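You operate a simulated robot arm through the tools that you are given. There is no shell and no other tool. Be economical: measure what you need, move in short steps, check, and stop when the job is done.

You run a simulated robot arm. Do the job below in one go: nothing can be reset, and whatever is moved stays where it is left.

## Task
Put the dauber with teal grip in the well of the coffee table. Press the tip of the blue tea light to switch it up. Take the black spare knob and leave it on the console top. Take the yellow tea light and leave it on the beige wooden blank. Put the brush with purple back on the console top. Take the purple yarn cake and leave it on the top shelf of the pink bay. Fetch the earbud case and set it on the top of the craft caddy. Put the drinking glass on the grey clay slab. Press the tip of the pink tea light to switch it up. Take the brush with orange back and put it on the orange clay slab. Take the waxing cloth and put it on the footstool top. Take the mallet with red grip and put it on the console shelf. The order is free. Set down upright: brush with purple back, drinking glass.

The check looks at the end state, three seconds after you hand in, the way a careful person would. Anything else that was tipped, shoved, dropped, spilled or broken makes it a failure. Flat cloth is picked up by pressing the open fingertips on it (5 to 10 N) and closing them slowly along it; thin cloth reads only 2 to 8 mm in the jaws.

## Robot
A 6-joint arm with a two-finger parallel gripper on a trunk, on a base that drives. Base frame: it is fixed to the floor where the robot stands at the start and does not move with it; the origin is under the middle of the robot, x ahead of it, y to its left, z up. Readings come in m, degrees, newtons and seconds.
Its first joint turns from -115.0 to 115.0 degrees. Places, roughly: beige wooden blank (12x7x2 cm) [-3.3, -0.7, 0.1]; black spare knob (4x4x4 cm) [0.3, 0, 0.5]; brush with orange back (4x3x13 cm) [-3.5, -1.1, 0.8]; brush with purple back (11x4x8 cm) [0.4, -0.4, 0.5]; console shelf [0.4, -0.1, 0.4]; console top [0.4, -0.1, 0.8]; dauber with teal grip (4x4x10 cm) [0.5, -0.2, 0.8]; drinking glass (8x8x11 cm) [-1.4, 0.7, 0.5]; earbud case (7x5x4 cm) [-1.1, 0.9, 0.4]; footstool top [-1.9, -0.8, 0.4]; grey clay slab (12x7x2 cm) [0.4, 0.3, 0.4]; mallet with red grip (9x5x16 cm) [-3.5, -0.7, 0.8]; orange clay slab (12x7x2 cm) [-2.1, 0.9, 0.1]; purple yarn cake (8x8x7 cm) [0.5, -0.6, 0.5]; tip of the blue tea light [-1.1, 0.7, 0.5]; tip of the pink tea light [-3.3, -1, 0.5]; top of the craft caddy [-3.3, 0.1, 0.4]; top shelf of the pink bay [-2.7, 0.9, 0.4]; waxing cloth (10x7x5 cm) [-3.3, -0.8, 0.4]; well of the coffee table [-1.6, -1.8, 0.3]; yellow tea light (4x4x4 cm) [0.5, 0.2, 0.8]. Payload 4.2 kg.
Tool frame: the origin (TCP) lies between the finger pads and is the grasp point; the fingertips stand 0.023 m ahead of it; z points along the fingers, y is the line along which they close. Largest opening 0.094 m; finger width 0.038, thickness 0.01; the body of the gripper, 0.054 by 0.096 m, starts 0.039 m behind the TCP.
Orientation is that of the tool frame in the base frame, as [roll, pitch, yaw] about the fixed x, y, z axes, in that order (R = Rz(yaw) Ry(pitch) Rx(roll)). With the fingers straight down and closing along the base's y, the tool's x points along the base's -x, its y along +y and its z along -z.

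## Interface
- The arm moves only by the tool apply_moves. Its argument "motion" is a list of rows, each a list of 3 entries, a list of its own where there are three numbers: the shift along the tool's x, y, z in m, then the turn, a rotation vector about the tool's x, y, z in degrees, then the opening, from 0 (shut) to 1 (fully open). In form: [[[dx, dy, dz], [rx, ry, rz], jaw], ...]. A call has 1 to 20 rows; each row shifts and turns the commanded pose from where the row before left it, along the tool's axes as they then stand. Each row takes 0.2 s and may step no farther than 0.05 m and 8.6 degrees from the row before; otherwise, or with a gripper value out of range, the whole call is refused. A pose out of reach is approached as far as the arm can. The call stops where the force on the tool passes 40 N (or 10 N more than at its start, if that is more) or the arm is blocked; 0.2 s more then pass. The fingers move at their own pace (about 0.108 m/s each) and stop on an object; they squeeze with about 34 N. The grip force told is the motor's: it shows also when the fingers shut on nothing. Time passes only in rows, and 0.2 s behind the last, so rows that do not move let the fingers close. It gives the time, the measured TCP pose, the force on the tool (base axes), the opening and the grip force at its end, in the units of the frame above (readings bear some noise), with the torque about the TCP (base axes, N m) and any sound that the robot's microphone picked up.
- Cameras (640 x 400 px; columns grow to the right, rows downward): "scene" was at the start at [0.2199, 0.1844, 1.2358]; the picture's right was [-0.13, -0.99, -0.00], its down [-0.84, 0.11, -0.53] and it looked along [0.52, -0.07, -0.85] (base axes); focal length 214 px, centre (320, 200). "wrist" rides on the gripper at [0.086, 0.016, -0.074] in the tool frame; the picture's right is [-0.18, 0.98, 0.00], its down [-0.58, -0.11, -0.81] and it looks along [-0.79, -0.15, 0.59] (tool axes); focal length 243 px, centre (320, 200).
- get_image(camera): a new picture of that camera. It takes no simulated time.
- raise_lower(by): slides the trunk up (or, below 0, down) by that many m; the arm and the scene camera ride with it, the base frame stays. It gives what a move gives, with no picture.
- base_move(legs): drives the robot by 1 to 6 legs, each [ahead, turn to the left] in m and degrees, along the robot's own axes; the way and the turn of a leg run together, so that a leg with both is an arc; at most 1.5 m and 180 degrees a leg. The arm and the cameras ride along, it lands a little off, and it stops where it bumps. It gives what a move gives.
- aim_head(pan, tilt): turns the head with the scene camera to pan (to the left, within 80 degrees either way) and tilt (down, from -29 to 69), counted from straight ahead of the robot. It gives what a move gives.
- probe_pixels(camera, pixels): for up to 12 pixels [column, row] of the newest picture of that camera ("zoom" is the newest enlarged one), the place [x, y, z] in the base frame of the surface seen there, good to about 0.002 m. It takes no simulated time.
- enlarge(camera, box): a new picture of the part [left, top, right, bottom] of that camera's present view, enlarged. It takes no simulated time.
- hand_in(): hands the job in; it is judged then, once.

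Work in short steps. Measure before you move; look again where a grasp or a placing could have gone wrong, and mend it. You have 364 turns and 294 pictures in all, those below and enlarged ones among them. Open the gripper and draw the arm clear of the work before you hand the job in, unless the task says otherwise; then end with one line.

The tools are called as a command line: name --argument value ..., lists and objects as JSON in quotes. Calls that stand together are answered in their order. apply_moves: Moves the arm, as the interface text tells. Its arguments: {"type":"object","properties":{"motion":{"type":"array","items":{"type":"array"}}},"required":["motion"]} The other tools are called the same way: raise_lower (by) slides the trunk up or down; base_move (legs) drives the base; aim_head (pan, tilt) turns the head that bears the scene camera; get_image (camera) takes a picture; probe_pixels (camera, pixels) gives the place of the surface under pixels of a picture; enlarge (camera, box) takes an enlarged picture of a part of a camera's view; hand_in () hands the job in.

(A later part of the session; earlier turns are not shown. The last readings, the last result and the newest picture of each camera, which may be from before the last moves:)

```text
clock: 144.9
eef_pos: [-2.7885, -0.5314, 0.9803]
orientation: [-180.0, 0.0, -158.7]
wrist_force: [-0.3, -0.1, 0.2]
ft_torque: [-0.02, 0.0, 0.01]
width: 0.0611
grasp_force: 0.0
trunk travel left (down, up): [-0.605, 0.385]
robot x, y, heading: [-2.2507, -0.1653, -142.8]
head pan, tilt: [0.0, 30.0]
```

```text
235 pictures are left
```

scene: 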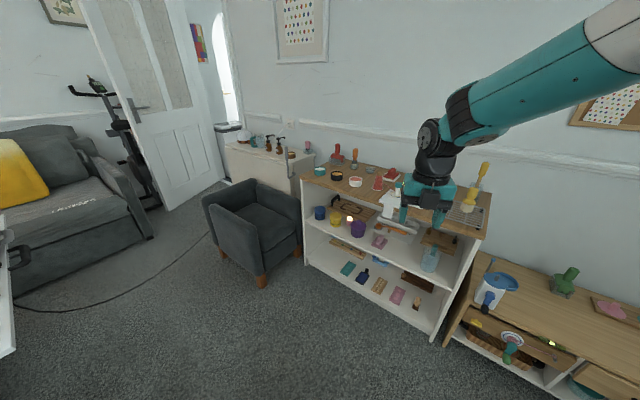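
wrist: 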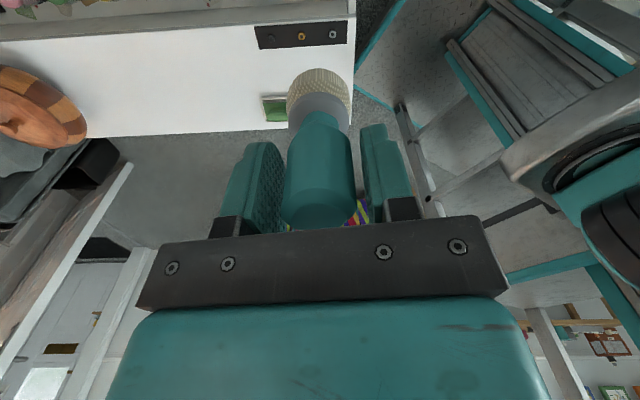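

Raise the trunk and move in front of the shelf, facing it.

raise_lower --by 0.15

base_move --legs '[[0, 25], [0.45, 0], [0, -62]]'

aim_head --pan 15 --tilt 40

get_image --camera "scene"

```text
clock: 146.7
eef_pos: [-2.7878, -0.5319, 1.1305]
orientation: [180.0, 0.0, -158.6]
wrist_force: [-0.1, 0.5, -0.2]
ft_torque: [0.02, 0.02, 0.02]
width: 0.0611
grasp_force: 0.0
trunk travel left (down, up): [-0.755, 0.235]
robot x, y, heading: [-2.2564, -0.167, -142.5]
head pan, tilt: [0.0, 30.0]
```

```text
clock: 151.7
eef_pos: [-2.8991, -1.0338, 1.1315]
orientation: [180.0, 0.0, -145.6]
wrist_force: [0.3, 0.0, 0.1]
ft_torque: [-0.01, -0.01, -0.04]
width: 0.0613
grasp_force: 0.0
trunk travel left (down, up): [-0.755, 0.235]
robot x, y, heading: [-2.4604, -0.5563, -129.5]
head pan, tilt: [0.0, 30.0]
stopped in leg 3: the robot was blocked; the commanded pose is now the measured one
```

```text
clock: 152.4
eef_pos: [-2.9, -1.0343, 1.1295]
orientation: [180.0, 0.1, -145.6]
wrist_force: [0.1, 0.6, -0.5]
ft_torque: [0.03, -0.01, 0.01]
width: 0.0612
grasp_force: 0.0
trunk travel left (down, up): [-0.755, 0.235]
robot x, y, heading: [-2.4605, -0.5537, -129.1]
head pan, tilt: [15.0, 40.0]
```

```text
234 pictures are left
```

scene: 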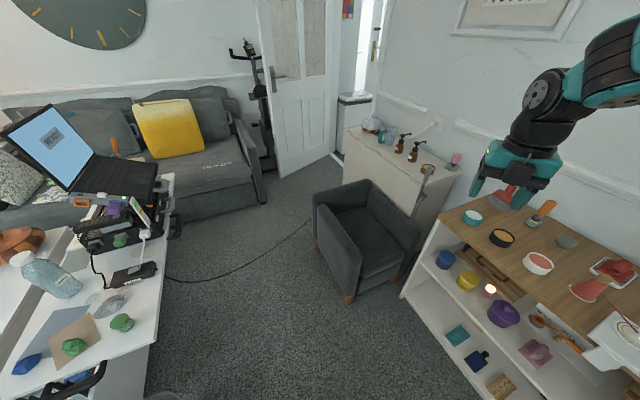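

Blocked in the turn, probably by the footstool behind. Move forward 0.2 first, then finish turning.

base_move --legs '[[0.18, 0], [0, -51]]'

aim_head --pan 5 --tilt 45

get_image --camera "scene"

```text
clock: 156.2
eef_pos: [-3.2247, -0.6558, 1.1307]
orientation: [-180.0, 0.1, 163.3]
wrist_force: [0.5, 0.7, 0.4]
ft_torque: [0.0, -0.03, -0.01]
width: 0.061
grasp_force: 0.1
trunk travel left (down, up): [-0.755, 0.235]
robot x, y, heading: [-2.5754, -0.6933, 179.9]
head pan, tilt: [15.0, 40.0]
```

```text
clock: 156.9
eef_pos: [-3.225, -0.656, 1.1298]
orientation: [-180.0, 0.1, 163.4]
wrist_force: [0.3, 0.0, -0.4]
ft_torque: [0.0, 0.0, 0.01]
width: 0.061
grasp_force: 0.0
trunk travel left (down, up): [-0.755, 0.235]
robot x, y, heading: [-2.576, -0.6933, 179.9]
head pan, tilt: [5.0, 45.0]
```

```text
233 pictures are left
```

scene: 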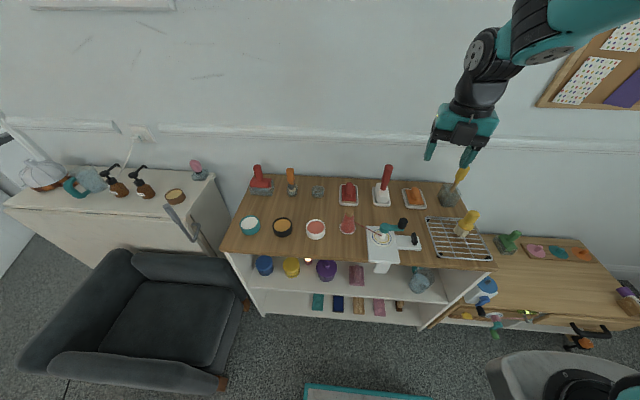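

Now enlarge the unit: orange brush near (290,180), red mallet near (385,180).

enlarge --camera "scene" --box '[215, 150, 505, 330]'

probe_pixels --camera "scene" --pixels '[[290, 172], [290, 190], [387, 170], [381, 195], [308, 259], [357, 275], [340, 300], [359, 304], [379, 306], [401, 304], [318, 300], [350, 255]]'

```text
2.21 times, centred on (360, 240) of scene
```

zoom: 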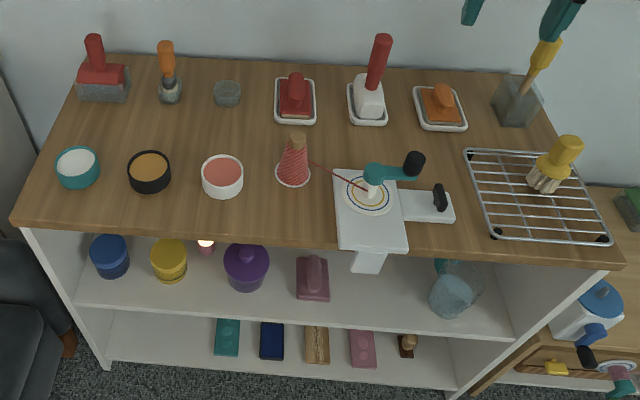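

```text
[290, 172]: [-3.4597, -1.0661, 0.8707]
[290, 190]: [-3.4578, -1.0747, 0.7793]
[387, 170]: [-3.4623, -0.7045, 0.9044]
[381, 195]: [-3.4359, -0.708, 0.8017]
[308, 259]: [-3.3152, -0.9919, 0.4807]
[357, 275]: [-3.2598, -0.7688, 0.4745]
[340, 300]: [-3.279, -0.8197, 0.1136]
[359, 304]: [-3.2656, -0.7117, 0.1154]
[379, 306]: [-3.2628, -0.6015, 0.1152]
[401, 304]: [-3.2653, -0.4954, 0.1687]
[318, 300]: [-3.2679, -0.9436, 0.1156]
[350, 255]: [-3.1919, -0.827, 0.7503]
```

First press the pink tea light on the mid shelf (−3.315,−0.992,0.48). I bring the tool back off the shelf to the left and tilt it forward.

apply_moves --motion '[[[-0.0291, -0.0351, 0], [0, 0, 0], 0.3], [[-0.0291, -0.0351, 0], [0, 0, 0], 0.3], [[-0.0291, -0.0351, 0], [0, 0, 0], 0.3], [[-0.0291, -0.0351, 0], [0, 0, 0], 0.3], [[-0.0291, -0.0351, 0], [0, 0, 0], 0.3], [[-0.0291, -0.0351, 0], [0, 0, 0], 0.3], [[-0.0291, -0.0351, 0], [0, 0, 0], 0.3], [[0, 0, 0], [0, 0, -8.3], 0.1], [[0, 0, 0], [0, 0, -8.3], 0.1], [[0, 0, 0], [0, 8.5, 0], 0.1], [[0, 0, 0], [0, 8.5, 0], 0.1], [[0, 0, 0], [0, 8.5, 0], 0.1], [[0, 0, 0], [0, 8.5, 0], 0.1], [[0, 0, 0], [0, 8.5, 0], 0.1], [[0, 0, 0], [0, 8.5, 0], 0.1], [[0, 0, 0], [0, 8.5, 0], 0.0]]'

aim_head --pan 10 --tilt 25

raise_lower --by -0.4

get_image --camera "scene"

```text
clock: 160.3
eef_pos: [-3.1148, -0.9363, 1.1318]
orientation: [-179.8, -59.5, 177.3]
wrist_force: [-0.5, 0.0, -0.1]
ft_torque: [-0.01, -0.04, 0.03]
width: 0.0
grasp_force: 33.8
trunk travel left (down, up): [-0.755, 0.235]
robot x, y, heading: [-2.5778, -0.6984, 179.6]
head pan, tilt: [5.0, 45.0]
```

```text
clock: 161.2
eef_pos: [-3.1138, -0.9378, 1.1315]
orientation: [-180.0, -59.4, 177.6]
wrist_force: [-0.1, -0.2, 0.0]
ft_torque: [0.0, 0.0, 0.03]
width: 0.0
grasp_force: 33.8
trunk travel left (down, up): [-0.755, 0.235]
robot x, y, heading: [-2.578, -0.6986, 179.9]
head pan, tilt: [10.0, 25.0]
```

```text
clock: 165.0
eef_pos: [-3.1131, -0.9361, 0.7308]
orientation: [180.0, -59.5, 177.7]
wrist_force: [0.7, -0.7, -0.3]
ft_torque: [0.02, 0.01, -0.02]
width: 0.0
grasp_force: 33.8
trunk travel left (down, up): [-0.355, 0.635]
robot x, y, heading: [-2.5754, -0.6942, 180.1]
head pan, tilt: [10.0, 25.0]
```

```text
231 pictures are left
```

scene: 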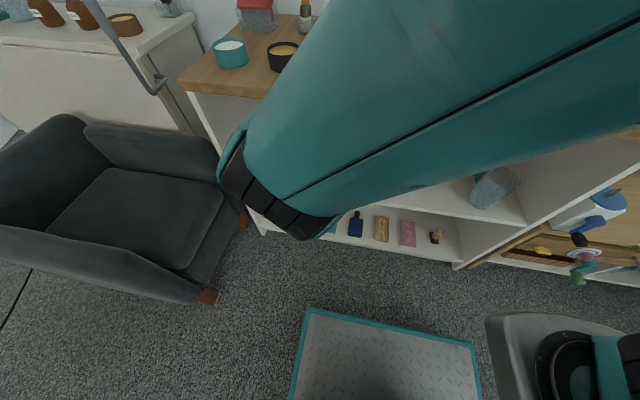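

Lower a little more and use the wrist camera.

raise_lower --by -0.15

get_image --camera "wrist"

```text
clock: 166.8
eef_pos: [-3.1129, -0.9375, 0.5797]
orientation: [180.0, -59.3, 177.7]
wrist_force: [-0.1, -0.5, -0.4]
ft_torque: [0.01, 0.0, -0.02]
width: 0.0
grasp_force: 33.8
trunk travel left (down, up): [-0.205, 0.785]
robot x, y, heading: [-2.5744, -0.6942, 179.6]
head pan, tilt: [10.0, 25.0]
```

```text
230 pictures are left
```

wrist: 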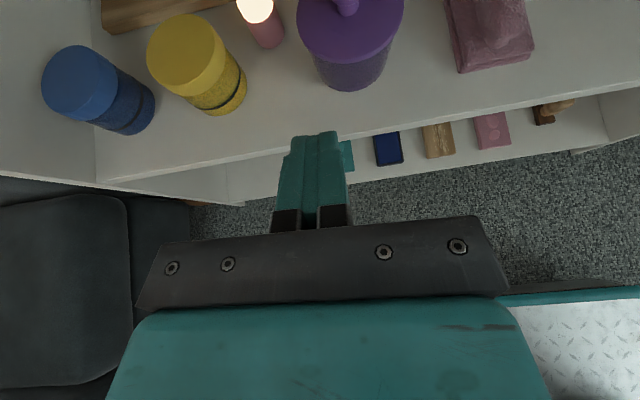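

Tilt the tool up 17° to bring the tea light into view.

apply_moves --motion '[[[0, 0, 0], [0, 8.5, 0], 0.0], [[0, 0, 0], [0, 8.5, 0], 0.0]]'

get_image --camera "wrist"

enlarge --camera "wrist" --box '[180, 0, 420, 160]'

```text
clock: 167.6
eef_pos: [-3.1355, -0.9202, 0.5977]
orientation: [-169.0, -76.7, 163.2]
wrist_force: [0.2, -0.3, -0.7]
ft_torque: [0.02, 0.05, -0.02]
width: 0.0
grasp_force: 33.5
trunk travel left (down, up): [-0.205, 0.785]
robot x, y, heading: [-2.5703, -0.6957, 179.4]
head pan, tilt: [10.0, 25.0]
stopped in row 2: the arm was blocked; the commanded pose is now the measured one
```

```text
229 pictures are left
```

wrist: 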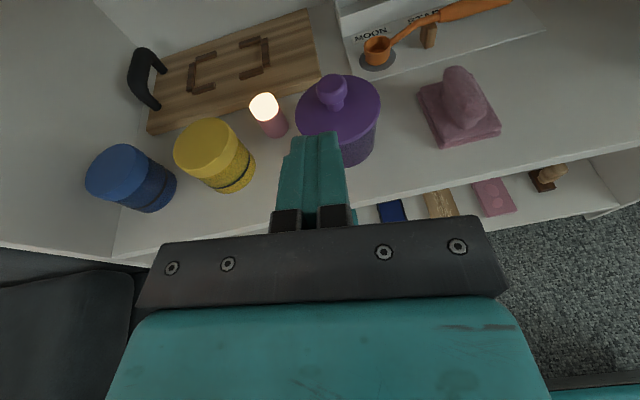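

```text
2.50 times, centred on (300, 80) of wrist
```

zoom: 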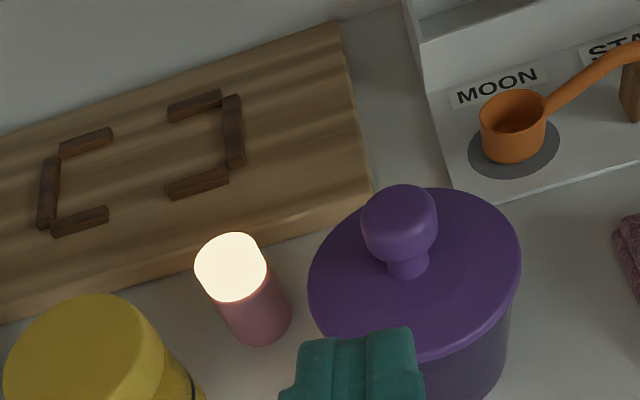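

The pink tea light and the folded mauve cloth (465,110) are in view. Probe both.

probe_pixels --camera "zoom" --pixels '[[232, 255], [200, 270], [262, 265], [235, 295], [260, 330], [285, 310], [320, 280], [510, 260], [395, 215], [180, 370], [415, 400]]'

probe_pixels --camera "wrist" --pixels '[[460, 75], [470, 100], [465, 125], [485, 95], [445, 95], [422, 90], [440, 145], [500, 130], [490, 85], [460, 160]]'

```text
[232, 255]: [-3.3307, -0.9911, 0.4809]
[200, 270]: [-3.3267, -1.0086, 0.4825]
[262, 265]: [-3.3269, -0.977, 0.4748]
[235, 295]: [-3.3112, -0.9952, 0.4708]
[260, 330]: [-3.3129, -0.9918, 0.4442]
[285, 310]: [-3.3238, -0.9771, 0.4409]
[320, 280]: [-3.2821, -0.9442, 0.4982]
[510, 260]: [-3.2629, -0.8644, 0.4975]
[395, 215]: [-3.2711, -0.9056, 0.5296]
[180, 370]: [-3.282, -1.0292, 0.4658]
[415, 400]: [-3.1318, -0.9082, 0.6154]
```

```text
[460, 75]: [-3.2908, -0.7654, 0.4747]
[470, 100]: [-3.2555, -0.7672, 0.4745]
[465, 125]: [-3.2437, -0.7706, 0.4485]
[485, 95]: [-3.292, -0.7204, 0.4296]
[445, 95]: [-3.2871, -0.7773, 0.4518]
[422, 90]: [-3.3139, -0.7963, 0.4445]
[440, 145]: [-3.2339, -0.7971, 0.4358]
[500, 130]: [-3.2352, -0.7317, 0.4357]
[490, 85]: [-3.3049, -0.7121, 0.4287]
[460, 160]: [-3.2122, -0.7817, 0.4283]
```

Tea light axis (−3.328,−0.992), top z 0.482. I'll press it with closed fingers at 45°; first bring the tilt back.

apply_moves --motion '[[[0, 0, 0], [0, -8.5, 0], 0.0], [[0, 0, 0], [0, -8.5, 0], 0.0], [[0, 0, 0], [0, -8.5, 0], 0.0], [[0, 0, 0], [0, -6, 0], 0.0]]'

get_image --camera "scene"

```text
clock: 168.6
eef_pos: [-3.1302, -0.9233, 0.5933]
orientation: [-177.3, -45.1, 172.8]
wrist_force: [-0.8, 0.1, -0.3]
ft_torque: [-0.01, 0.02, 0.01]
width: 0.0
grasp_force: 34.2
trunk travel left (down, up): [-0.205, 0.785]
robot x, y, heading: [-2.5775, -0.6952, 179.5]
head pan, tilt: [10.0, 25.0]
```

```text
227 pictures are left
```

scene: 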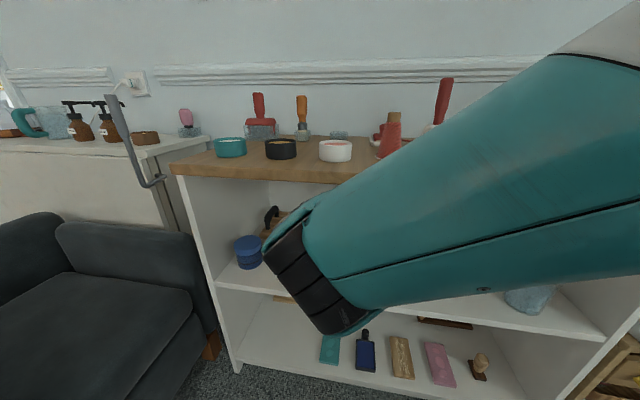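

Check forearm location relative to the shelf top edge.

probe_pixels --camera "scene" --pixels '[[312, 212], [340, 195], [420, 150], [500, 100], [275, 245], [340, 325], [400, 300], [300, 172], [230, 176]]'

```text
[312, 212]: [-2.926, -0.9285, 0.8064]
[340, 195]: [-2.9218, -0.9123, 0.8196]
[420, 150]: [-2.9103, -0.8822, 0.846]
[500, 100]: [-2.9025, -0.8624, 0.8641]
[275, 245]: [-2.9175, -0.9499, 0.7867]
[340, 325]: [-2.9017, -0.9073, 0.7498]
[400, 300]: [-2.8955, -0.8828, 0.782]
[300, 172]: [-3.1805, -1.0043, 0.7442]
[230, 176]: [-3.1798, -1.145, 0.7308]
```

Lower the trunk to flatten the arm while keeping the tool height.

apply_moves --motion '[[[0.035, 0, -0.035], [0, 0, 0], 0.0], [[0.035, 0, -0.035], [0, 0, 0], 0.0]]'

raise_lower --by -0.17

apply_moves --motion '[[[0.028, 0, -0.028], [0, 0, 0], 0.0], [[0, 0, 0], [0, 0, 0], 0.0]]'

get_image --camera "scene"

get_image --camera "wrist"

```text
clock: 169.2
eef_pos: [-3.1302, -0.9189, 0.6922]
orientation: [-177.2, -45.3, 172.6]
wrist_force: [-0.2, 0.1, 0.1]
ft_torque: [-0.01, -0.01, 0.0]
width: 0.0
grasp_force: 33.9
trunk travel left (down, up): [-0.205, 0.785]
robot x, y, heading: [-2.5782, -0.6963, 179.9]
head pan, tilt: [10.0, 25.0]
```

```text
clock: 171.1
eef_pos: [-3.131, -0.9205, 0.5224]
orientation: [-177.1, -45.2, 172.6]
wrist_force: [-0.2, 0.6, 0.1]
ft_torque: [0.0, 0.0, 0.02]
width: 0.0
grasp_force: 34.0
trunk travel left (down, up): [-0.035, 0.955]
robot x, y, heading: [-2.5761, -0.6945, 179.4]
head pan, tilt: [10.0, 25.0]
```

```text
clock: 171.7
eef_pos: [-3.1318, -0.9162, 0.5618]
orientation: [-177.3, -45.2, 172.7]
wrist_force: [0.2, -0.2, -0.3]
ft_torque: [-0.02, -0.02, 0.03]
width: 0.0002
grasp_force: 33.5
trunk travel left (down, up): [-0.035, 0.955]
robot x, y, heading: [-2.5778, -0.6958, 179.6]
head pan, tilt: [10.0, 25.0]
```

```text
226 pictures are left
```

scene: 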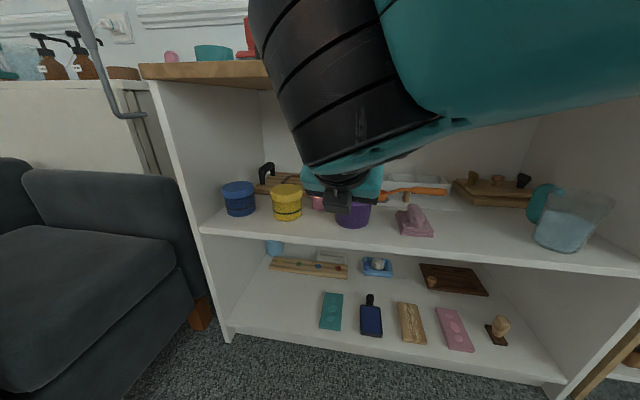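

```text
225 pictures are left
```

wrist: 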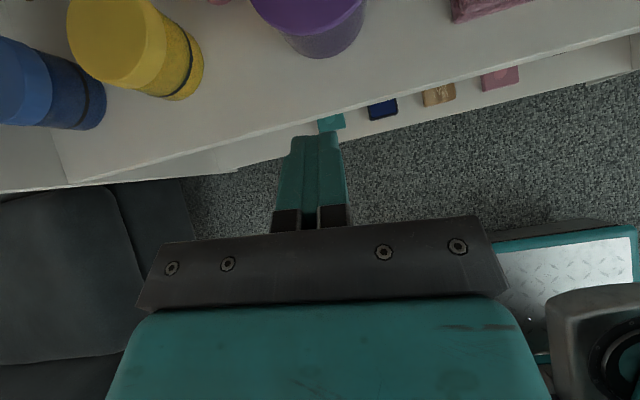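

Shift left then advance above the tea light at z≈0.565.

apply_moves --motion '[[[0.005, -0.049, -0.005], [0, 0, 0], 0.0], [[0.005, -0.049, -0.005], [0, 0, 0], 0.0], [[0.029, -0.001, 0.032], [0, 0, 0], 0.0], [[0.029, -0.001, 0.032], [0, 0, 0], 0.0], [[0.029, -0.002, 0.032], [0, 0, 0], 0.0], [[0.029, -0.002, 0.032], [0, 0, 0], 0.0]]'

get_image --camera "wrist"

get_image --camera "scene"

```text
clock: 173.1
eef_pos: [-3.3055, -0.9936, 0.5618]
orientation: [-176.7, -45.3, 172.4]
wrist_force: [-0.7, -0.6, -0.3]
ft_torque: [0.0, -0.01, 0.0]
width: 0.0
grasp_force: 33.6
out of reach, approached as far as the arm can: row 6
trunk travel left (down, up): [-0.035, 0.955]
robot x, y, heading: [-2.5766, -0.6975, 179.8]
head pan, tilt: [10.0, 25.0]
```

```text
224 pictures are left
```

wrist: 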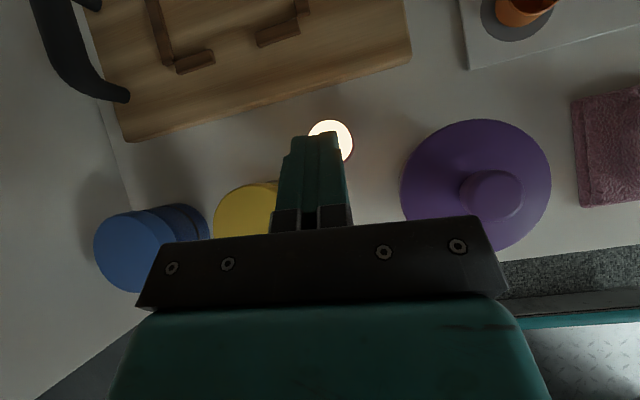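

```text
223 pictures are left
```

scene: 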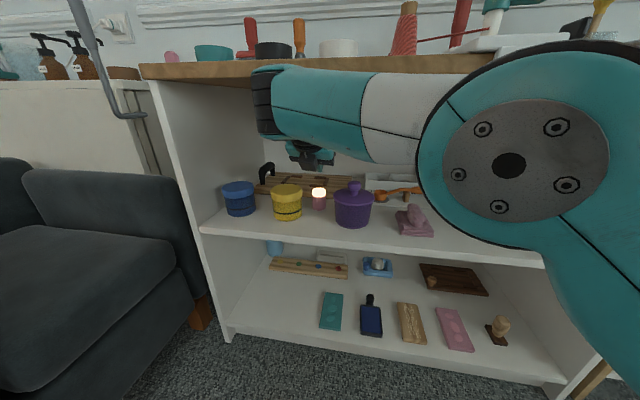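

At reach limit; check forearm height before nudging the base forward.

probe_pixels --camera "scene" --pixels '[[262, 85], [290, 72], [340, 75], [400, 80], [270, 120], [340, 140], [500, 90]]'

```text
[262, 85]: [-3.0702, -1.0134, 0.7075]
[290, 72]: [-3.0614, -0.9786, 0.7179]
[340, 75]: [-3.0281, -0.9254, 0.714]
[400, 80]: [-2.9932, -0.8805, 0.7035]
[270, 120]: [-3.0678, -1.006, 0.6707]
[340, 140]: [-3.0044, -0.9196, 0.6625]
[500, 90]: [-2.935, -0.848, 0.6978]
```

Drive forward 4 cm while the finger is above the light, then adjust.

base_move --legs '[[0.04, 0]]'

get_image --camera "wrist"

```text
clock: 174.0
eef_pos: [-3.3442, -0.9935, 0.5609]
orientation: [-176.7, -45.3, 172.4]
wrist_force: [-1.0, 0.2, 0.2]
ft_torque: [0.0, 0.04, 0.02]
width: 0.0
grasp_force: 34.0
trunk travel left (down, up): [-0.035, 0.955]
robot x, y, heading: [-2.614, -0.6972, 179.6]
head pan, tilt: [10.0, 25.0]
```

```text
222 pictures are left
```

wrist: 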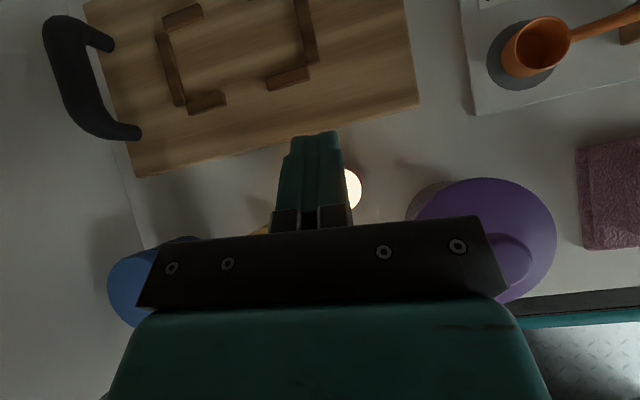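

Re-probe the light's top.

probe_pixels --camera "wrist" --pixels '[[353, 175], [355, 188], [352, 203], [430, 200], [345, 150]]'

```text
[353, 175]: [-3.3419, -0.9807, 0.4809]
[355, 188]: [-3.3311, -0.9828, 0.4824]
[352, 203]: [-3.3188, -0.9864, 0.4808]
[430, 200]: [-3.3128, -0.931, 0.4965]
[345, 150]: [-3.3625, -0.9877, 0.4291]
```

Descend to just above the light's tip.

apply_moves --motion '[[[-0.017, 0, 0.0077], [0, 0, 0], 0.0], [[-0.017, 0, 0.0077], [0, 0, 0], 0.0], [[0, 0, 0], [0, 0, 0], 0.0]]'

get_image --camera "wrist"

enlarge --camera "scene" --box '[230, 120, 410, 240]'

```text
clock: 174.8
eef_pos: [-3.332, -0.9957, 0.526]
orientation: [-176.8, -45.3, 172.4]
wrist_force: [-0.6, 0.8, -0.3]
ft_torque: [0.02, 0.04, 0.02]
width: 0.0001
grasp_force: 33.3
trunk travel left (down, up): [-0.035, 0.955]
robot x, y, heading: [-2.6142, -0.7005, 179.5]
head pan, tilt: [10.0, 25.0]
```

```text
221 pictures are left
```

wrist: 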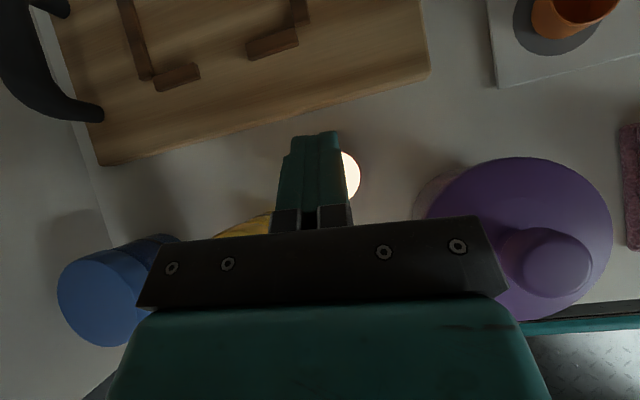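

```text
3.33 times, centred on (320, 180) of scene
```

zoom: 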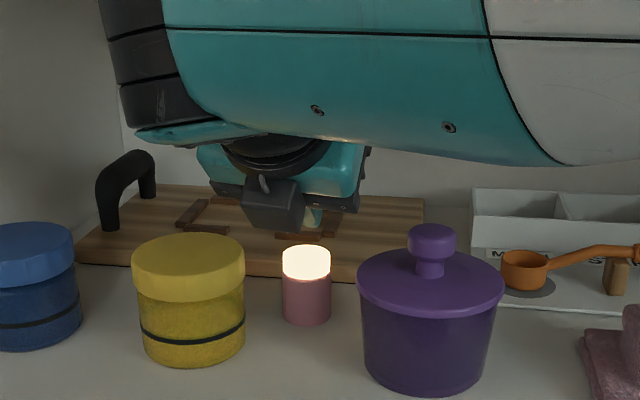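

Fingertip is above the light. Press down in small steps, watching force.

apply_moves --motion '[[[-0.0035, 0, 0.0035], [0, 0, 0], 0.0], [[-0.0035, 0, 0.0035], [0, 0, 0], 0.0], [[-0.0028, 0, 0.0028], [0, 0, 0], 0.0], [[0, 0, 0], [0, 0, 0], 0.0]]'

```text
clock: 175.8
eef_pos: [-3.3317, -0.9954, 0.513]
orientation: [-176.8, -45.3, 172.4]
wrist_force: [-0.9, 0.6, -0.1]
ft_torque: [-0.04, 0.02, 0.0]
width: 0.0003
grasp_force: 34.0
trunk travel left (down, up): [-0.035, 0.955]
robot x, y, heading: [-2.6165, -0.6956, 179.6]
head pan, tilt: [10.0, 25.0]
```

apply_moves --motion '[[[-0.0028, 0, 0.0028], [0, 0, 0], 0.0], [[-0.0014, 0, 0.0014], [0, 0, 0], 0.0], [[-0.0014, 0, 0.0014], [0, 0, 0], 0.0], [[0, 0, 0], [0, 0, 0], 0.0]]'

enlarge --camera "scene" --box '[230, 120, 410, 240]'

```text
clock: 176.8
eef_pos: [-3.333, -0.995, 0.5057]
orientation: [-176.8, -45.5, 172.4]
wrist_force: [-0.4, 1.4, 6.3]
ft_torque: [0.0, 0.0, 0.0]
width: 0.0001
grasp_force: 33.9
trunk travel left (down, up): [-0.035, 0.955]
robot x, y, heading: [-2.6176, -0.6971, 179.8]
head pan, tilt: [10.0, 25.0]
heard: click
```

```text
3.33 times, centred on (320, 180) of scene
```

zoom: 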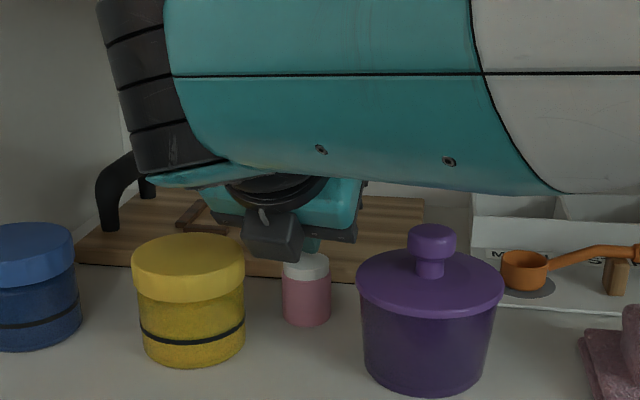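

Click heard. Lift off and look at the state.

apply_moves --motion '[[[0.014, 0, -0.014], [0, 0, 0], 0.0], [[0.021, 0, -0.021], [0, 0, 0], 0.0], [[0, 0, 0], [0, 0, 0], 0.0]]'

enlarge --camera "scene" --box '[230, 120, 410, 240]'

```text
clock: 177.6
eef_pos: [-3.3322, -0.9925, 0.5548]
orientation: [-176.8, -45.3, 172.6]
wrist_force: [0.8, -0.1, -0.6]
ft_torque: [-0.03, -0.01, 0.0]
width: 0.0001
grasp_force: 33.8
trunk travel left (down, up): [-0.035, 0.955]
robot x, y, heading: [-2.6185, -0.6951, 179.8]
head pan, tilt: [10.0, 25.0]
```

```text
3.33 times, centred on (320, 180) of scene
```

zoom: 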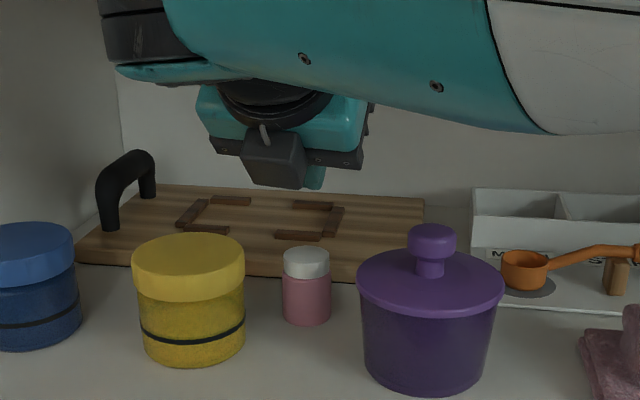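

It went from lit to dark, so the meaning of "up" needs checking: press again and observe what states it cycles through.

apply_moves --motion '[[[-0.021, 0, 0.021], [0, 0, 0], 0.0], [[-0.0084, 0, 0.0084], [0, 0, 0], 0.0], [[-0.0028, 0, 0.0028], [0, 0, 0], 0.0], [[-0.0014, 0, 0.0014], [0, 0, 0], 0.0], [[-0.0014, 0, 0.0014], [0, 0, 0], 0.0], [[0, 0, 0], [0, 0, 0], 0.0]]'

apply_moves --motion '[[[0.014, 0, -0.014], [0, 0, 0], 0.0], [[0.021, 0, -0.021], [0, 0, 0], 0.0], [[0, 0, 0], [0, 0, 0], 0.0]]'

enlarge --camera "scene" --box '[230, 120, 410, 240]'

```text
clock: 179.0
eef_pos: [-3.3322, -0.9969, 0.5066]
orientation: [-176.8, -45.4, 172.4]
wrist_force: [2.4, -0.5, 7.7]
ft_torque: [0.0, -0.02, -0.03]
width: 0.0
grasp_force: 34.3
trunk travel left (down, up): [-0.035, 0.955]
robot x, y, heading: [-2.612, -0.693, 179.5]
head pan, tilt: [10.0, 25.0]
heard: click
```

```text
clock: 179.8
eef_pos: [-3.3317, -0.995, 0.5541]
orientation: [-176.7, -45.3, 172.6]
wrist_force: [-1.0, -0.4, 0.1]
ft_torque: [-0.04, -0.01, -0.02]
width: 0.0
grasp_force: 34.4
trunk travel left (down, up): [-0.035, 0.955]
robot x, y, heading: [-2.6174, -0.6958, 179.8]
head pan, tilt: [10.0, 25.0]
```

```text
3.33 times, centred on (320, 180) of scene
```

zoom: 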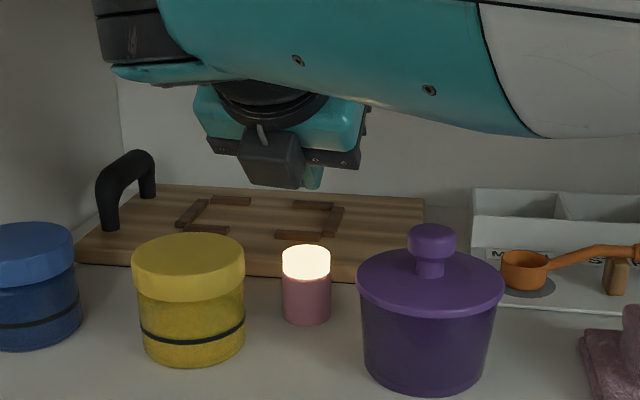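

Press a third time to see whether there is a brighter level.

apply_moves --motion '[[[-0.021, 0, 0.021], [0, 0, 0], 0.0], [[-0.0084, 0, 0.0084], [0, 0, 0], 0.0], [[-0.0028, 0, 0.0028], [0, 0, 0], 0.0], [[-0.0014, 0, 0.0014], [0, 0, 0], 0.0], [[-0.0014, 0, 0.0014], [0, 0, 0], 0.0], [[0, 0, 0], [0, 0, 0], 0.0]]'

apply_moves --motion '[[[0.014, 0, -0.014], [0, 0, 0], 0.0], [[0.021, 0, -0.021], [0, 0, 0], 0.0], [[0, 0, 0], [0, 0, 0], 0.0]]'

enlarge --camera "scene" --box '[230, 120, 410, 240]'

```text
clock: 181.2
eef_pos: [-3.3333, -0.9968, 0.5062]
orientation: [-176.6, -45.3, 172.4]
wrist_force: [-0.8, -1.0, 9.0]
ft_torque: [-0.01, 0.05, -0.01]
width: 0.0002
grasp_force: 34.2
trunk travel left (down, up): [-0.035, 0.955]
robot x, y, heading: [-2.6154, -0.6945, 179.8]
head pan, tilt: [10.0, 25.0]
heard: click
```

```text
clock: 182.0
eef_pos: [-3.3322, -0.9949, 0.5538]
orientation: [-176.9, -45.3, 172.5]
wrist_force: [-0.2, 0.1, 0.3]
ft_torque: [0.0, 0.01, 0.0]
width: 0.0002
grasp_force: 34.4
trunk travel left (down, up): [-0.035, 0.955]
robot x, y, heading: [-2.6126, -0.699, 179.6]
head pan, tilt: [10.0, 25.0]
```

```text
3.33 times, centred on (320, 180) of scene
```

zoom: 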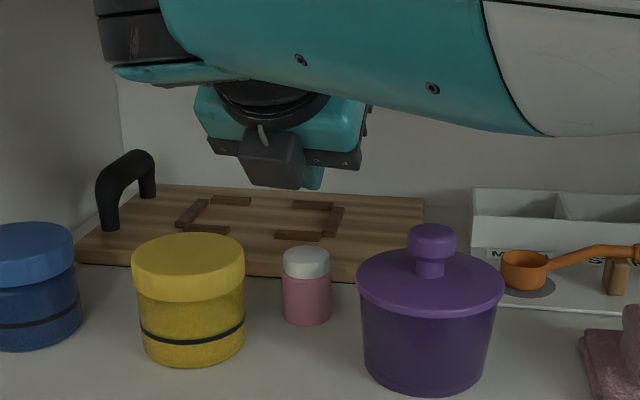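

It is a two-state toggle; "up" most sensibly means lit. I press once more to leave it lit and will compare with the blue one later.

apply_moves --motion '[[[-0.021, 0, 0.021], [0, 0, 0], 0.0], [[-0.0084, 0, 0.0084], [0, 0, 0], 0.0], [[-0.0028, 0, 0.0028], [0, 0, 0], 0.0], [[-0.0014, 0, 0.0014], [0, 0, 0], 0.0], [[-0.0014, 0, 0.0014], [0, 0, 0], 0.0], [[0, 0, 0], [0, 0, 0], 0.0]]'

apply_moves --motion '[[[0.014, 0, -0.014], [0, 0, 0], 0.0], [[0.021, 0, -0.021], [0, 0, 0], 0.0], [[-0.03, 0, -0.03], [0, 0, 0], 0.0], [[-0.03, 0, -0.03], [0, 0, 0], 0.0], [[-0.03, 0, -0.03], [0, 0, 0], 0.0], [[-0.03, 0, -0.03], [0, 0, 0], 0.0], [[0, 0, 0], [0, 0, 0], 0.0]]'

get_image --camera "wrist"

get_image --camera "scene"

```text
clock: 183.4
eef_pos: [-3.3323, -0.9971, 0.5064]
orientation: [-176.7, -45.4, 172.5]
wrist_force: [1.9, -0.6, 7.8]
ft_torque: [-0.04, -0.03, 0.0]
width: 0.0
grasp_force: 34.1
trunk travel left (down, up): [-0.035, 0.955]
robot x, y, heading: [-2.6169, -0.6952, 179.8]
head pan, tilt: [10.0, 25.0]
heard: click
```

```text
clock: 185.0
eef_pos: [-3.1635, -1.0096, 0.5533]
orientation: [-176.7, -45.3, 172.4]
wrist_force: [0.7, -0.3, 0.0]
ft_torque: [0.02, -0.01, 0.02]
width: 0.0
grasp_force: 34.2
trunk travel left (down, up): [-0.035, 0.955]
robot x, y, heading: [-2.6143, -0.6942, 179.6]
head pan, tilt: [10.0, 25.0]
```

```text
215 pictures are left
```

wrist: 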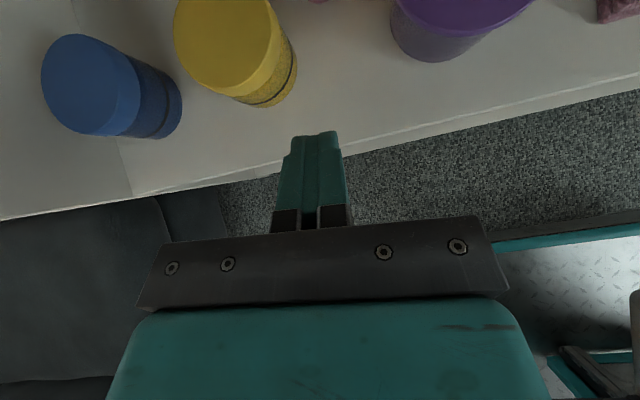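

```text
214 pictures are left
```

scene: 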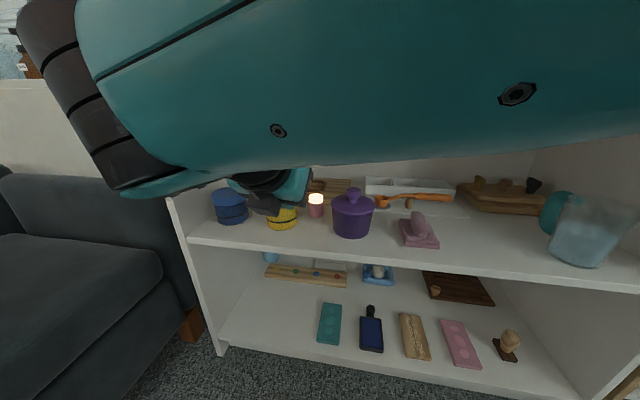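

The cloth is a folded pad with a ridge at (−3.265,−0.766), ridge top 0.475. Move the tool in front of it with yaw 165 and open jaws.

apply_moves --motion '[[[0.004, 0.0428, 0.0012], [0, 0, 0], 0.3], [[0.004, 0.0428, 0.0012], [0, 0, 0], 0.5], [[0.004, 0.0428, 0.0012], [0, 0, 0], 0.6], [[0.004, 0.0428, 0.0012], [0, 0, 0], 0.6], [[0.004, 0.0428, 0.0012], [-5.2, 0, 5.2], 0.6], [[0, 0, 0], [0, 8.5, 0], 0.6], [[0, 0, 0], [0, 0, 0], 0.6]]'

get_image --camera "wrist"

```text
clock: 186.6
eef_pos: [-3.1608, -0.7954, 0.555]
orientation: [-176.2, -53.5, 164.3]
wrist_force: [-0.1, 0.2, -0.5]
ft_torque: [-0.02, 0.02, -0.02]
width: 0.0564
grasp_force: 0.0
trunk travel left (down, up): [-0.035, 0.955]
robot x, y, heading: [-2.6177, -0.6944, 179.3]
head pan, tilt: [10.0, 25.0]
```

```text
213 pictures are left
```

wrist: 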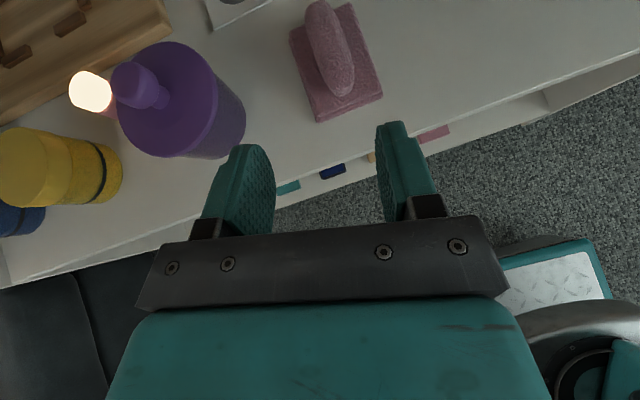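

Probe the ridge and base corners for the grasp axis.

probe_pixels --camera "wrist" --pixels '[[322, 15], [328, 45], [338, 80], [312, 40], [348, 40], [318, 115], [378, 95], [295, 40], [325, 75], [352, 75]]'

```text
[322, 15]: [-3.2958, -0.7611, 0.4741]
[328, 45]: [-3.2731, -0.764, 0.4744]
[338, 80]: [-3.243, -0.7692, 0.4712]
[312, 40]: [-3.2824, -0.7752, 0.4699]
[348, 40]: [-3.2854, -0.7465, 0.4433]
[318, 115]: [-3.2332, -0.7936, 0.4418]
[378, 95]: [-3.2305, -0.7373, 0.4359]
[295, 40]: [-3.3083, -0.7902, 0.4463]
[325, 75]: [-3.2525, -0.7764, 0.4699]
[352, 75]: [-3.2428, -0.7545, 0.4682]
```

Advance along the axis to the ridge.

apply_moves --motion '[[[0.001, 0, 0.04], [0, 0, 0], 0.6], [[0.001, 0, 0.04], [0, 0, 0], 0.6], [[0.001, 0, 0.036], [0, 0, 0], 0.6], [[0, 0, 0.018], [0, 0, 0], 0.6], [[0, 0, 0], [0, 0, 0], 0.6]]'

get_image --camera "wrist"

```text
clock: 187.8
eef_pos: [-3.2697, -0.7739, 0.4759]
orientation: [-176.2, -53.5, 164.1]
wrist_force: [-1.0, -0.4, 0.4]
ft_torque: [-0.01, 0.02, 0.02]
width: 0.0567
grasp_force: 0.2
trunk travel left (down, up): [-0.035, 0.955]
robot x, y, heading: [-2.615, -0.6953, 179.4]
head pan, tilt: [10.0, 25.0]
```

```text
212 pictures are left
```

wrist: 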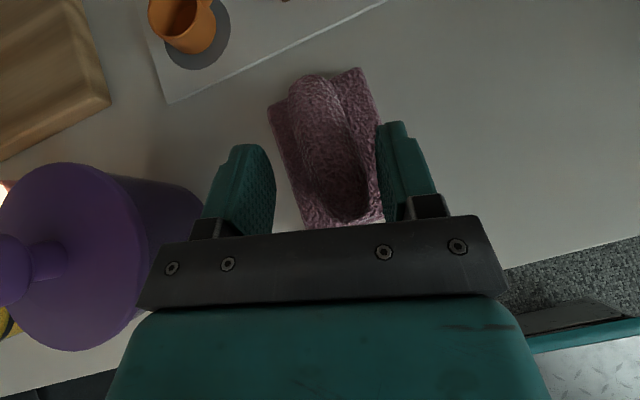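

Tool is 9 mm left of the ridge centre; shift +y and close.

apply_moves --motion '[[[0, 0.009, 0], [0, 0, 0], 0.6], [[0, 0, 0], [0, 0, 0], 0.45], [[0, 0, 0], [0, 0, 0], 0.3], [[0, 0, 0], [0, 0, 0], 0.15], [[0, 0, 0], [0, 0, 0], 0.0], [[0, 0, 0], [0, 0, 0], 0.0]]'

get_image --camera "wrist"

```text
clock: 189.2
eef_pos: [-3.2657, -0.7642, 0.476]
orientation: [-176.1, -53.6, 164.2]
wrist_force: [-0.1, 1.3, 5.6]
ft_torque: [0.27, 0.01, 0.03]
width: 0.0274
grasp_force: 33.6
trunk travel left (down, up): [-0.035, 0.955]
robot x, y, heading: [-2.6186, -0.6991, 179.4]
head pan, tilt: [10.0, 25.0]
```

```text
211 pictures are left
```

wrist: 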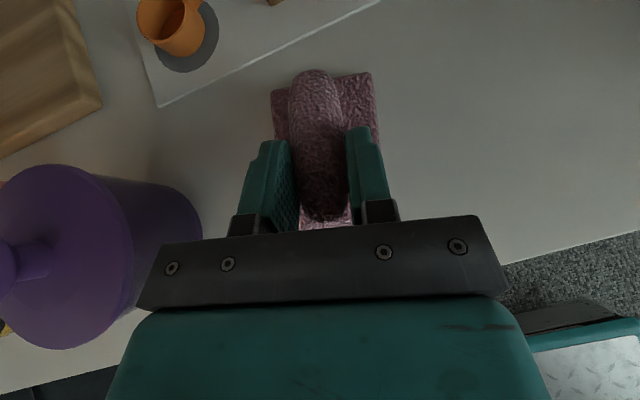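

Gripped at 27 mm. Lift 4 cm and withdraw.

apply_moves --motion '[[[0.0322, 0, -0.0238], [0, 0, 0], 0.0], [[0, 0, -0.04], [0, 0, 0], 0.0], [[-0.01, 0, -0.04], [0, 0, 0], 0.0], [[-0.015, 0, -0.04], [0, 0, 0], 0.0], [[-0.02, 0, -0.04], [0, 0, 0], 0.0], [[0, 0, 0], [0, 0, 0], 0.0]]'

get_image --camera "wrist"

```text
clock: 190.6
eef_pos: [-3.1181, -0.7877, 0.5773]
orientation: [-175.7, -53.5, 162.2]
wrist_force: [-0.3, 0.2, -0.1]
ft_torque: [-0.01, 0.01, 0.0]
width: 0.0274
grasp_force: 33.9
trunk travel left (down, up): [-0.035, 0.955]
robot x, y, heading: [-2.6178, -0.6936, 179.7]
head pan, tilt: [10.0, 25.0]
```

```text
210 pictures are left
```

wrist: 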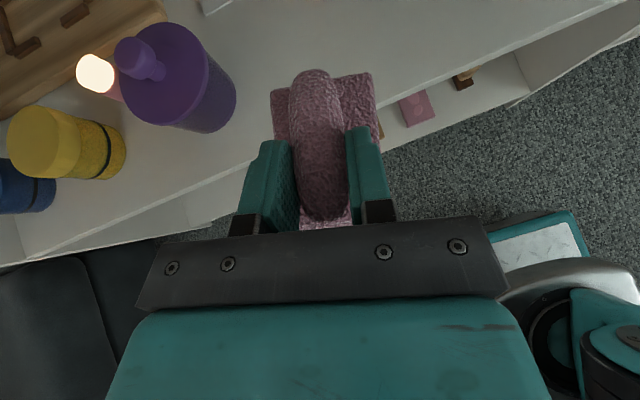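

Cloth lifted. Raise the trunk and turn around to face the footstool.

raise_lower --by 0.3

base_move --legs '[[0, -90], [0, -80]]'

aim_head --pan 0 --tilt 45

get_image --camera "scene"

```text
clock: 193.6
eef_pos: [-3.1169, -0.7863, 0.8754]
orientation: [-175.9, -53.6, 162.5]
wrist_force: [-0.4, 0.4, -0.7]
ft_torque: [-0.03, 0.0, -0.03]
width: 0.0273
grasp_force: 33.8
trunk travel left (down, up): [-0.335, 0.655]
robot x, y, heading: [-2.6166, -0.6945, 179.7]
head pan, tilt: [10.0, 25.0]
```

```text
clock: 201.2
eef_pos: [-2.137, -0.5234, 0.8751]
orientation: [-175.9, -53.5, -8.2]
wrist_force: [-0.2, 1.1, -0.3]
ft_torque: [-0.05, 0.02, -0.03]
width: 0.0273
grasp_force: 33.8
trunk travel left (down, up): [-0.335, 0.655]
robot x, y, heading: [-2.6189, -0.6962, 8.6]
head pan, tilt: [10.0, 25.0]
```

```text
clock: 202.1
eef_pos: [-2.1378, -0.5223, 0.876]
orientation: [-175.8, -53.5, -8.1]
wrist_force: [0.2, 0.8, -1.8]
ft_torque: [-0.01, 0.02, 0.02]
width: 0.0271
grasp_force: 33.8
trunk travel left (down, up): [-0.335, 0.655]
robot x, y, heading: [-2.6134, -0.6948, 8.6]
head pan, tilt: [0.0, 45.0]
```

```text
209 pictures are left
```

scene: 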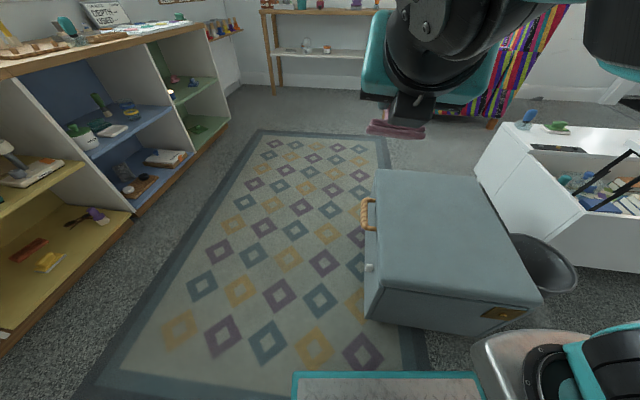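

Probe the footstool's top corners (and check it hasn't moved).

probe_pixels --camera "scene" --pixels '[[382, 172], [482, 182], [385, 280], [535, 300], [440, 230], [400, 220], [470, 250]]'

```text
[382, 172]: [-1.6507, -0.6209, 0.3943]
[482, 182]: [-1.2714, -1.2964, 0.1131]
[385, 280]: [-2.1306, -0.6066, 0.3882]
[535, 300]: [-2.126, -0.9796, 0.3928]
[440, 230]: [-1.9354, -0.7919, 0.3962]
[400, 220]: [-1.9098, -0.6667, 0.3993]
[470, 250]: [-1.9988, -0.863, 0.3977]
```

Footstool top spans x −2.13…−1.65, y −0.98…−0.60, z 0.397, unmoved. Approach and swing the tool over its middle.

base_move --legs '[[0, -9], [0.1, 0]]'

apply_moves --motion '[[[0, 0, 0], [-6.7, 0, 4.96], 0.0], [[0, 0, 0], [-6.7, 0, 4.96], 0.0], [[0, 0, 0], [-6.7, 0, 4.96], 0.0], [[0, 0, 0], [0, 0, 0], 0.0]]'

```text
clock: 203.9
eef_pos: [-2.014, -0.6002, 0.8759]
orientation: [-175.9, -53.4, -17.2]
wrist_force: [-0.7, 0.0, -0.5]
ft_torque: [0.0, -0.05, -0.03]
width: 0.0274
grasp_force: 33.8
trunk travel left (down, up): [-0.335, 0.655]
robot x, y, heading: [-2.5122, -0.6969, -0.3]
head pan, tilt: [0.0, 45.0]
```

```text
clock: 204.9
eef_pos: [-2.0128, -0.6006, 0.8747]
orientation: [-176.1, -52.3, -41.9]
wrist_force: [0.7, -0.3, -1.4]
ft_torque: [0.0, -0.01, -0.02]
width: 0.0271
grasp_force: 33.7
trunk travel left (down, up): [-0.335, 0.655]
robot x, y, heading: [-2.5157, -0.6953, -0.3]
head pan, tilt: [0.0, 45.0]
```

Translate over the footstool and lower the trunk.

apply_moves --motion '[[[0.0235, 0.0193, 0.0304], [0, 0, 0], 0.0], [[0.0235, 0.0193, 0.0304], [0, 0, 0], 0.0], [[0.0235, 0.0193, 0.0304], [0, 0, 0], 0.0], [[0.0235, 0.0193, 0.0304], [0, 0, 0], 0.0]]'

raise_lower --by -0.32

get_image --camera "scene"

get_image --camera "wrist"

```text
clock: 205.9
eef_pos: [-1.9429, -0.7556, 0.8716]
orientation: [-176.3, -52.5, -41.8]
wrist_force: [-0.5, 0.9, -1.4]
ft_torque: [-0.01, -0.05, 0.04]
width: 0.0274
grasp_force: 33.8
trunk travel left (down, up): [-0.335, 0.655]
robot x, y, heading: [-2.5111, -0.6983, -0.0]
head pan, tilt: [0.0, 45.0]
```

```text
clock: 209.1
eef_pos: [-1.9439, -0.7556, 0.5538]
orientation: [-176.2, -52.5, -41.8]
wrist_force: [1.1, -0.3, -1.5]
ft_torque: [0.02, 0.0, 0.02]
width: 0.0272
grasp_force: 34.2
trunk travel left (down, up): [-0.015, 0.975]
robot x, y, heading: [-2.5147, -0.6962, 0.0]
head pan, tilt: [0.0, 45.0]
```

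```text
208 pictures are left
```

scene: 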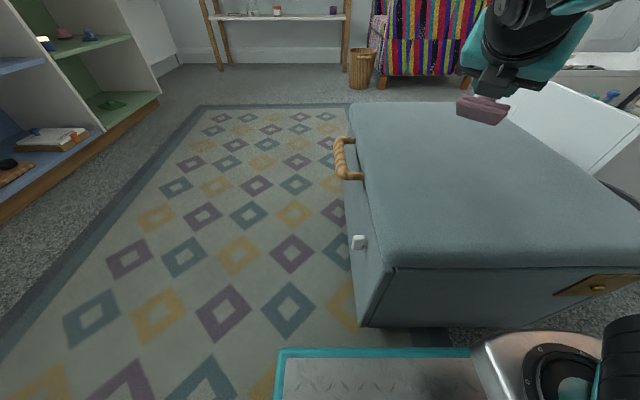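

```text
207 pictures are left
```

wrist: 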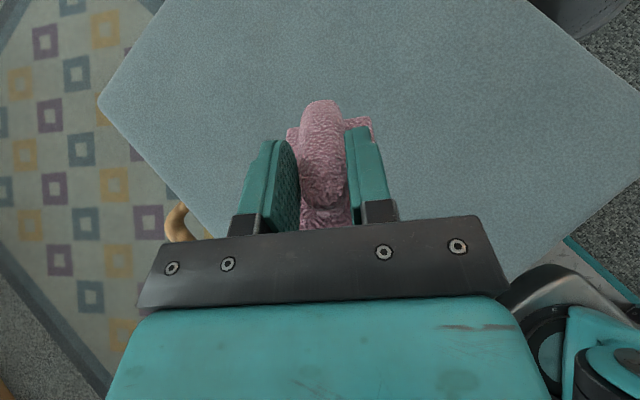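

Lower toward the top, feeling for contact.

apply_moves --motion '[[[-0.0316, 0, 0.0245], [0, 0, 0], 0.0], [[-0.0316, 0, 0.0245], [0, 0, 0], 0.0], [[-0.004, 0, 0.003], [0, 0, 0], 0.0], [[0, 0, 0], [0, 0, 0], 0.0]]'

enlarge --camera "scene" --box '[420, 60, 580, 180]'

```text
clock: 209.7
eef_pos: [-1.9386, -0.7521, 0.4784]
orientation: [-175.2, -53.1, -42.6]
wrist_force: [-5.2, 1.2, 13.8]
ft_torque: [-0.56, 0.19, -0.24]
width: 0.0279
grasp_force: 34.2
trunk travel left (down, up): [-0.015, 0.975]
robot x, y, heading: [-2.5152, -0.6945, -0.2]
head pan, tilt: [0.0, 45.0]
stopped in row 3: the force on the tool passed its limit (the readings are from after the stop); the commanded pose is now the measured one
```

```text
3.33 times, centred on (500, 120) of scene
```

zoom: 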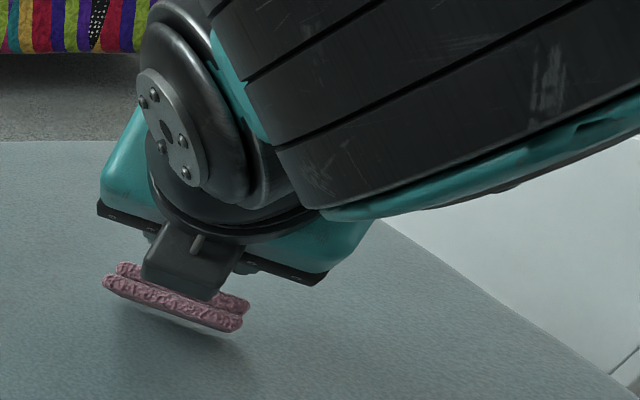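

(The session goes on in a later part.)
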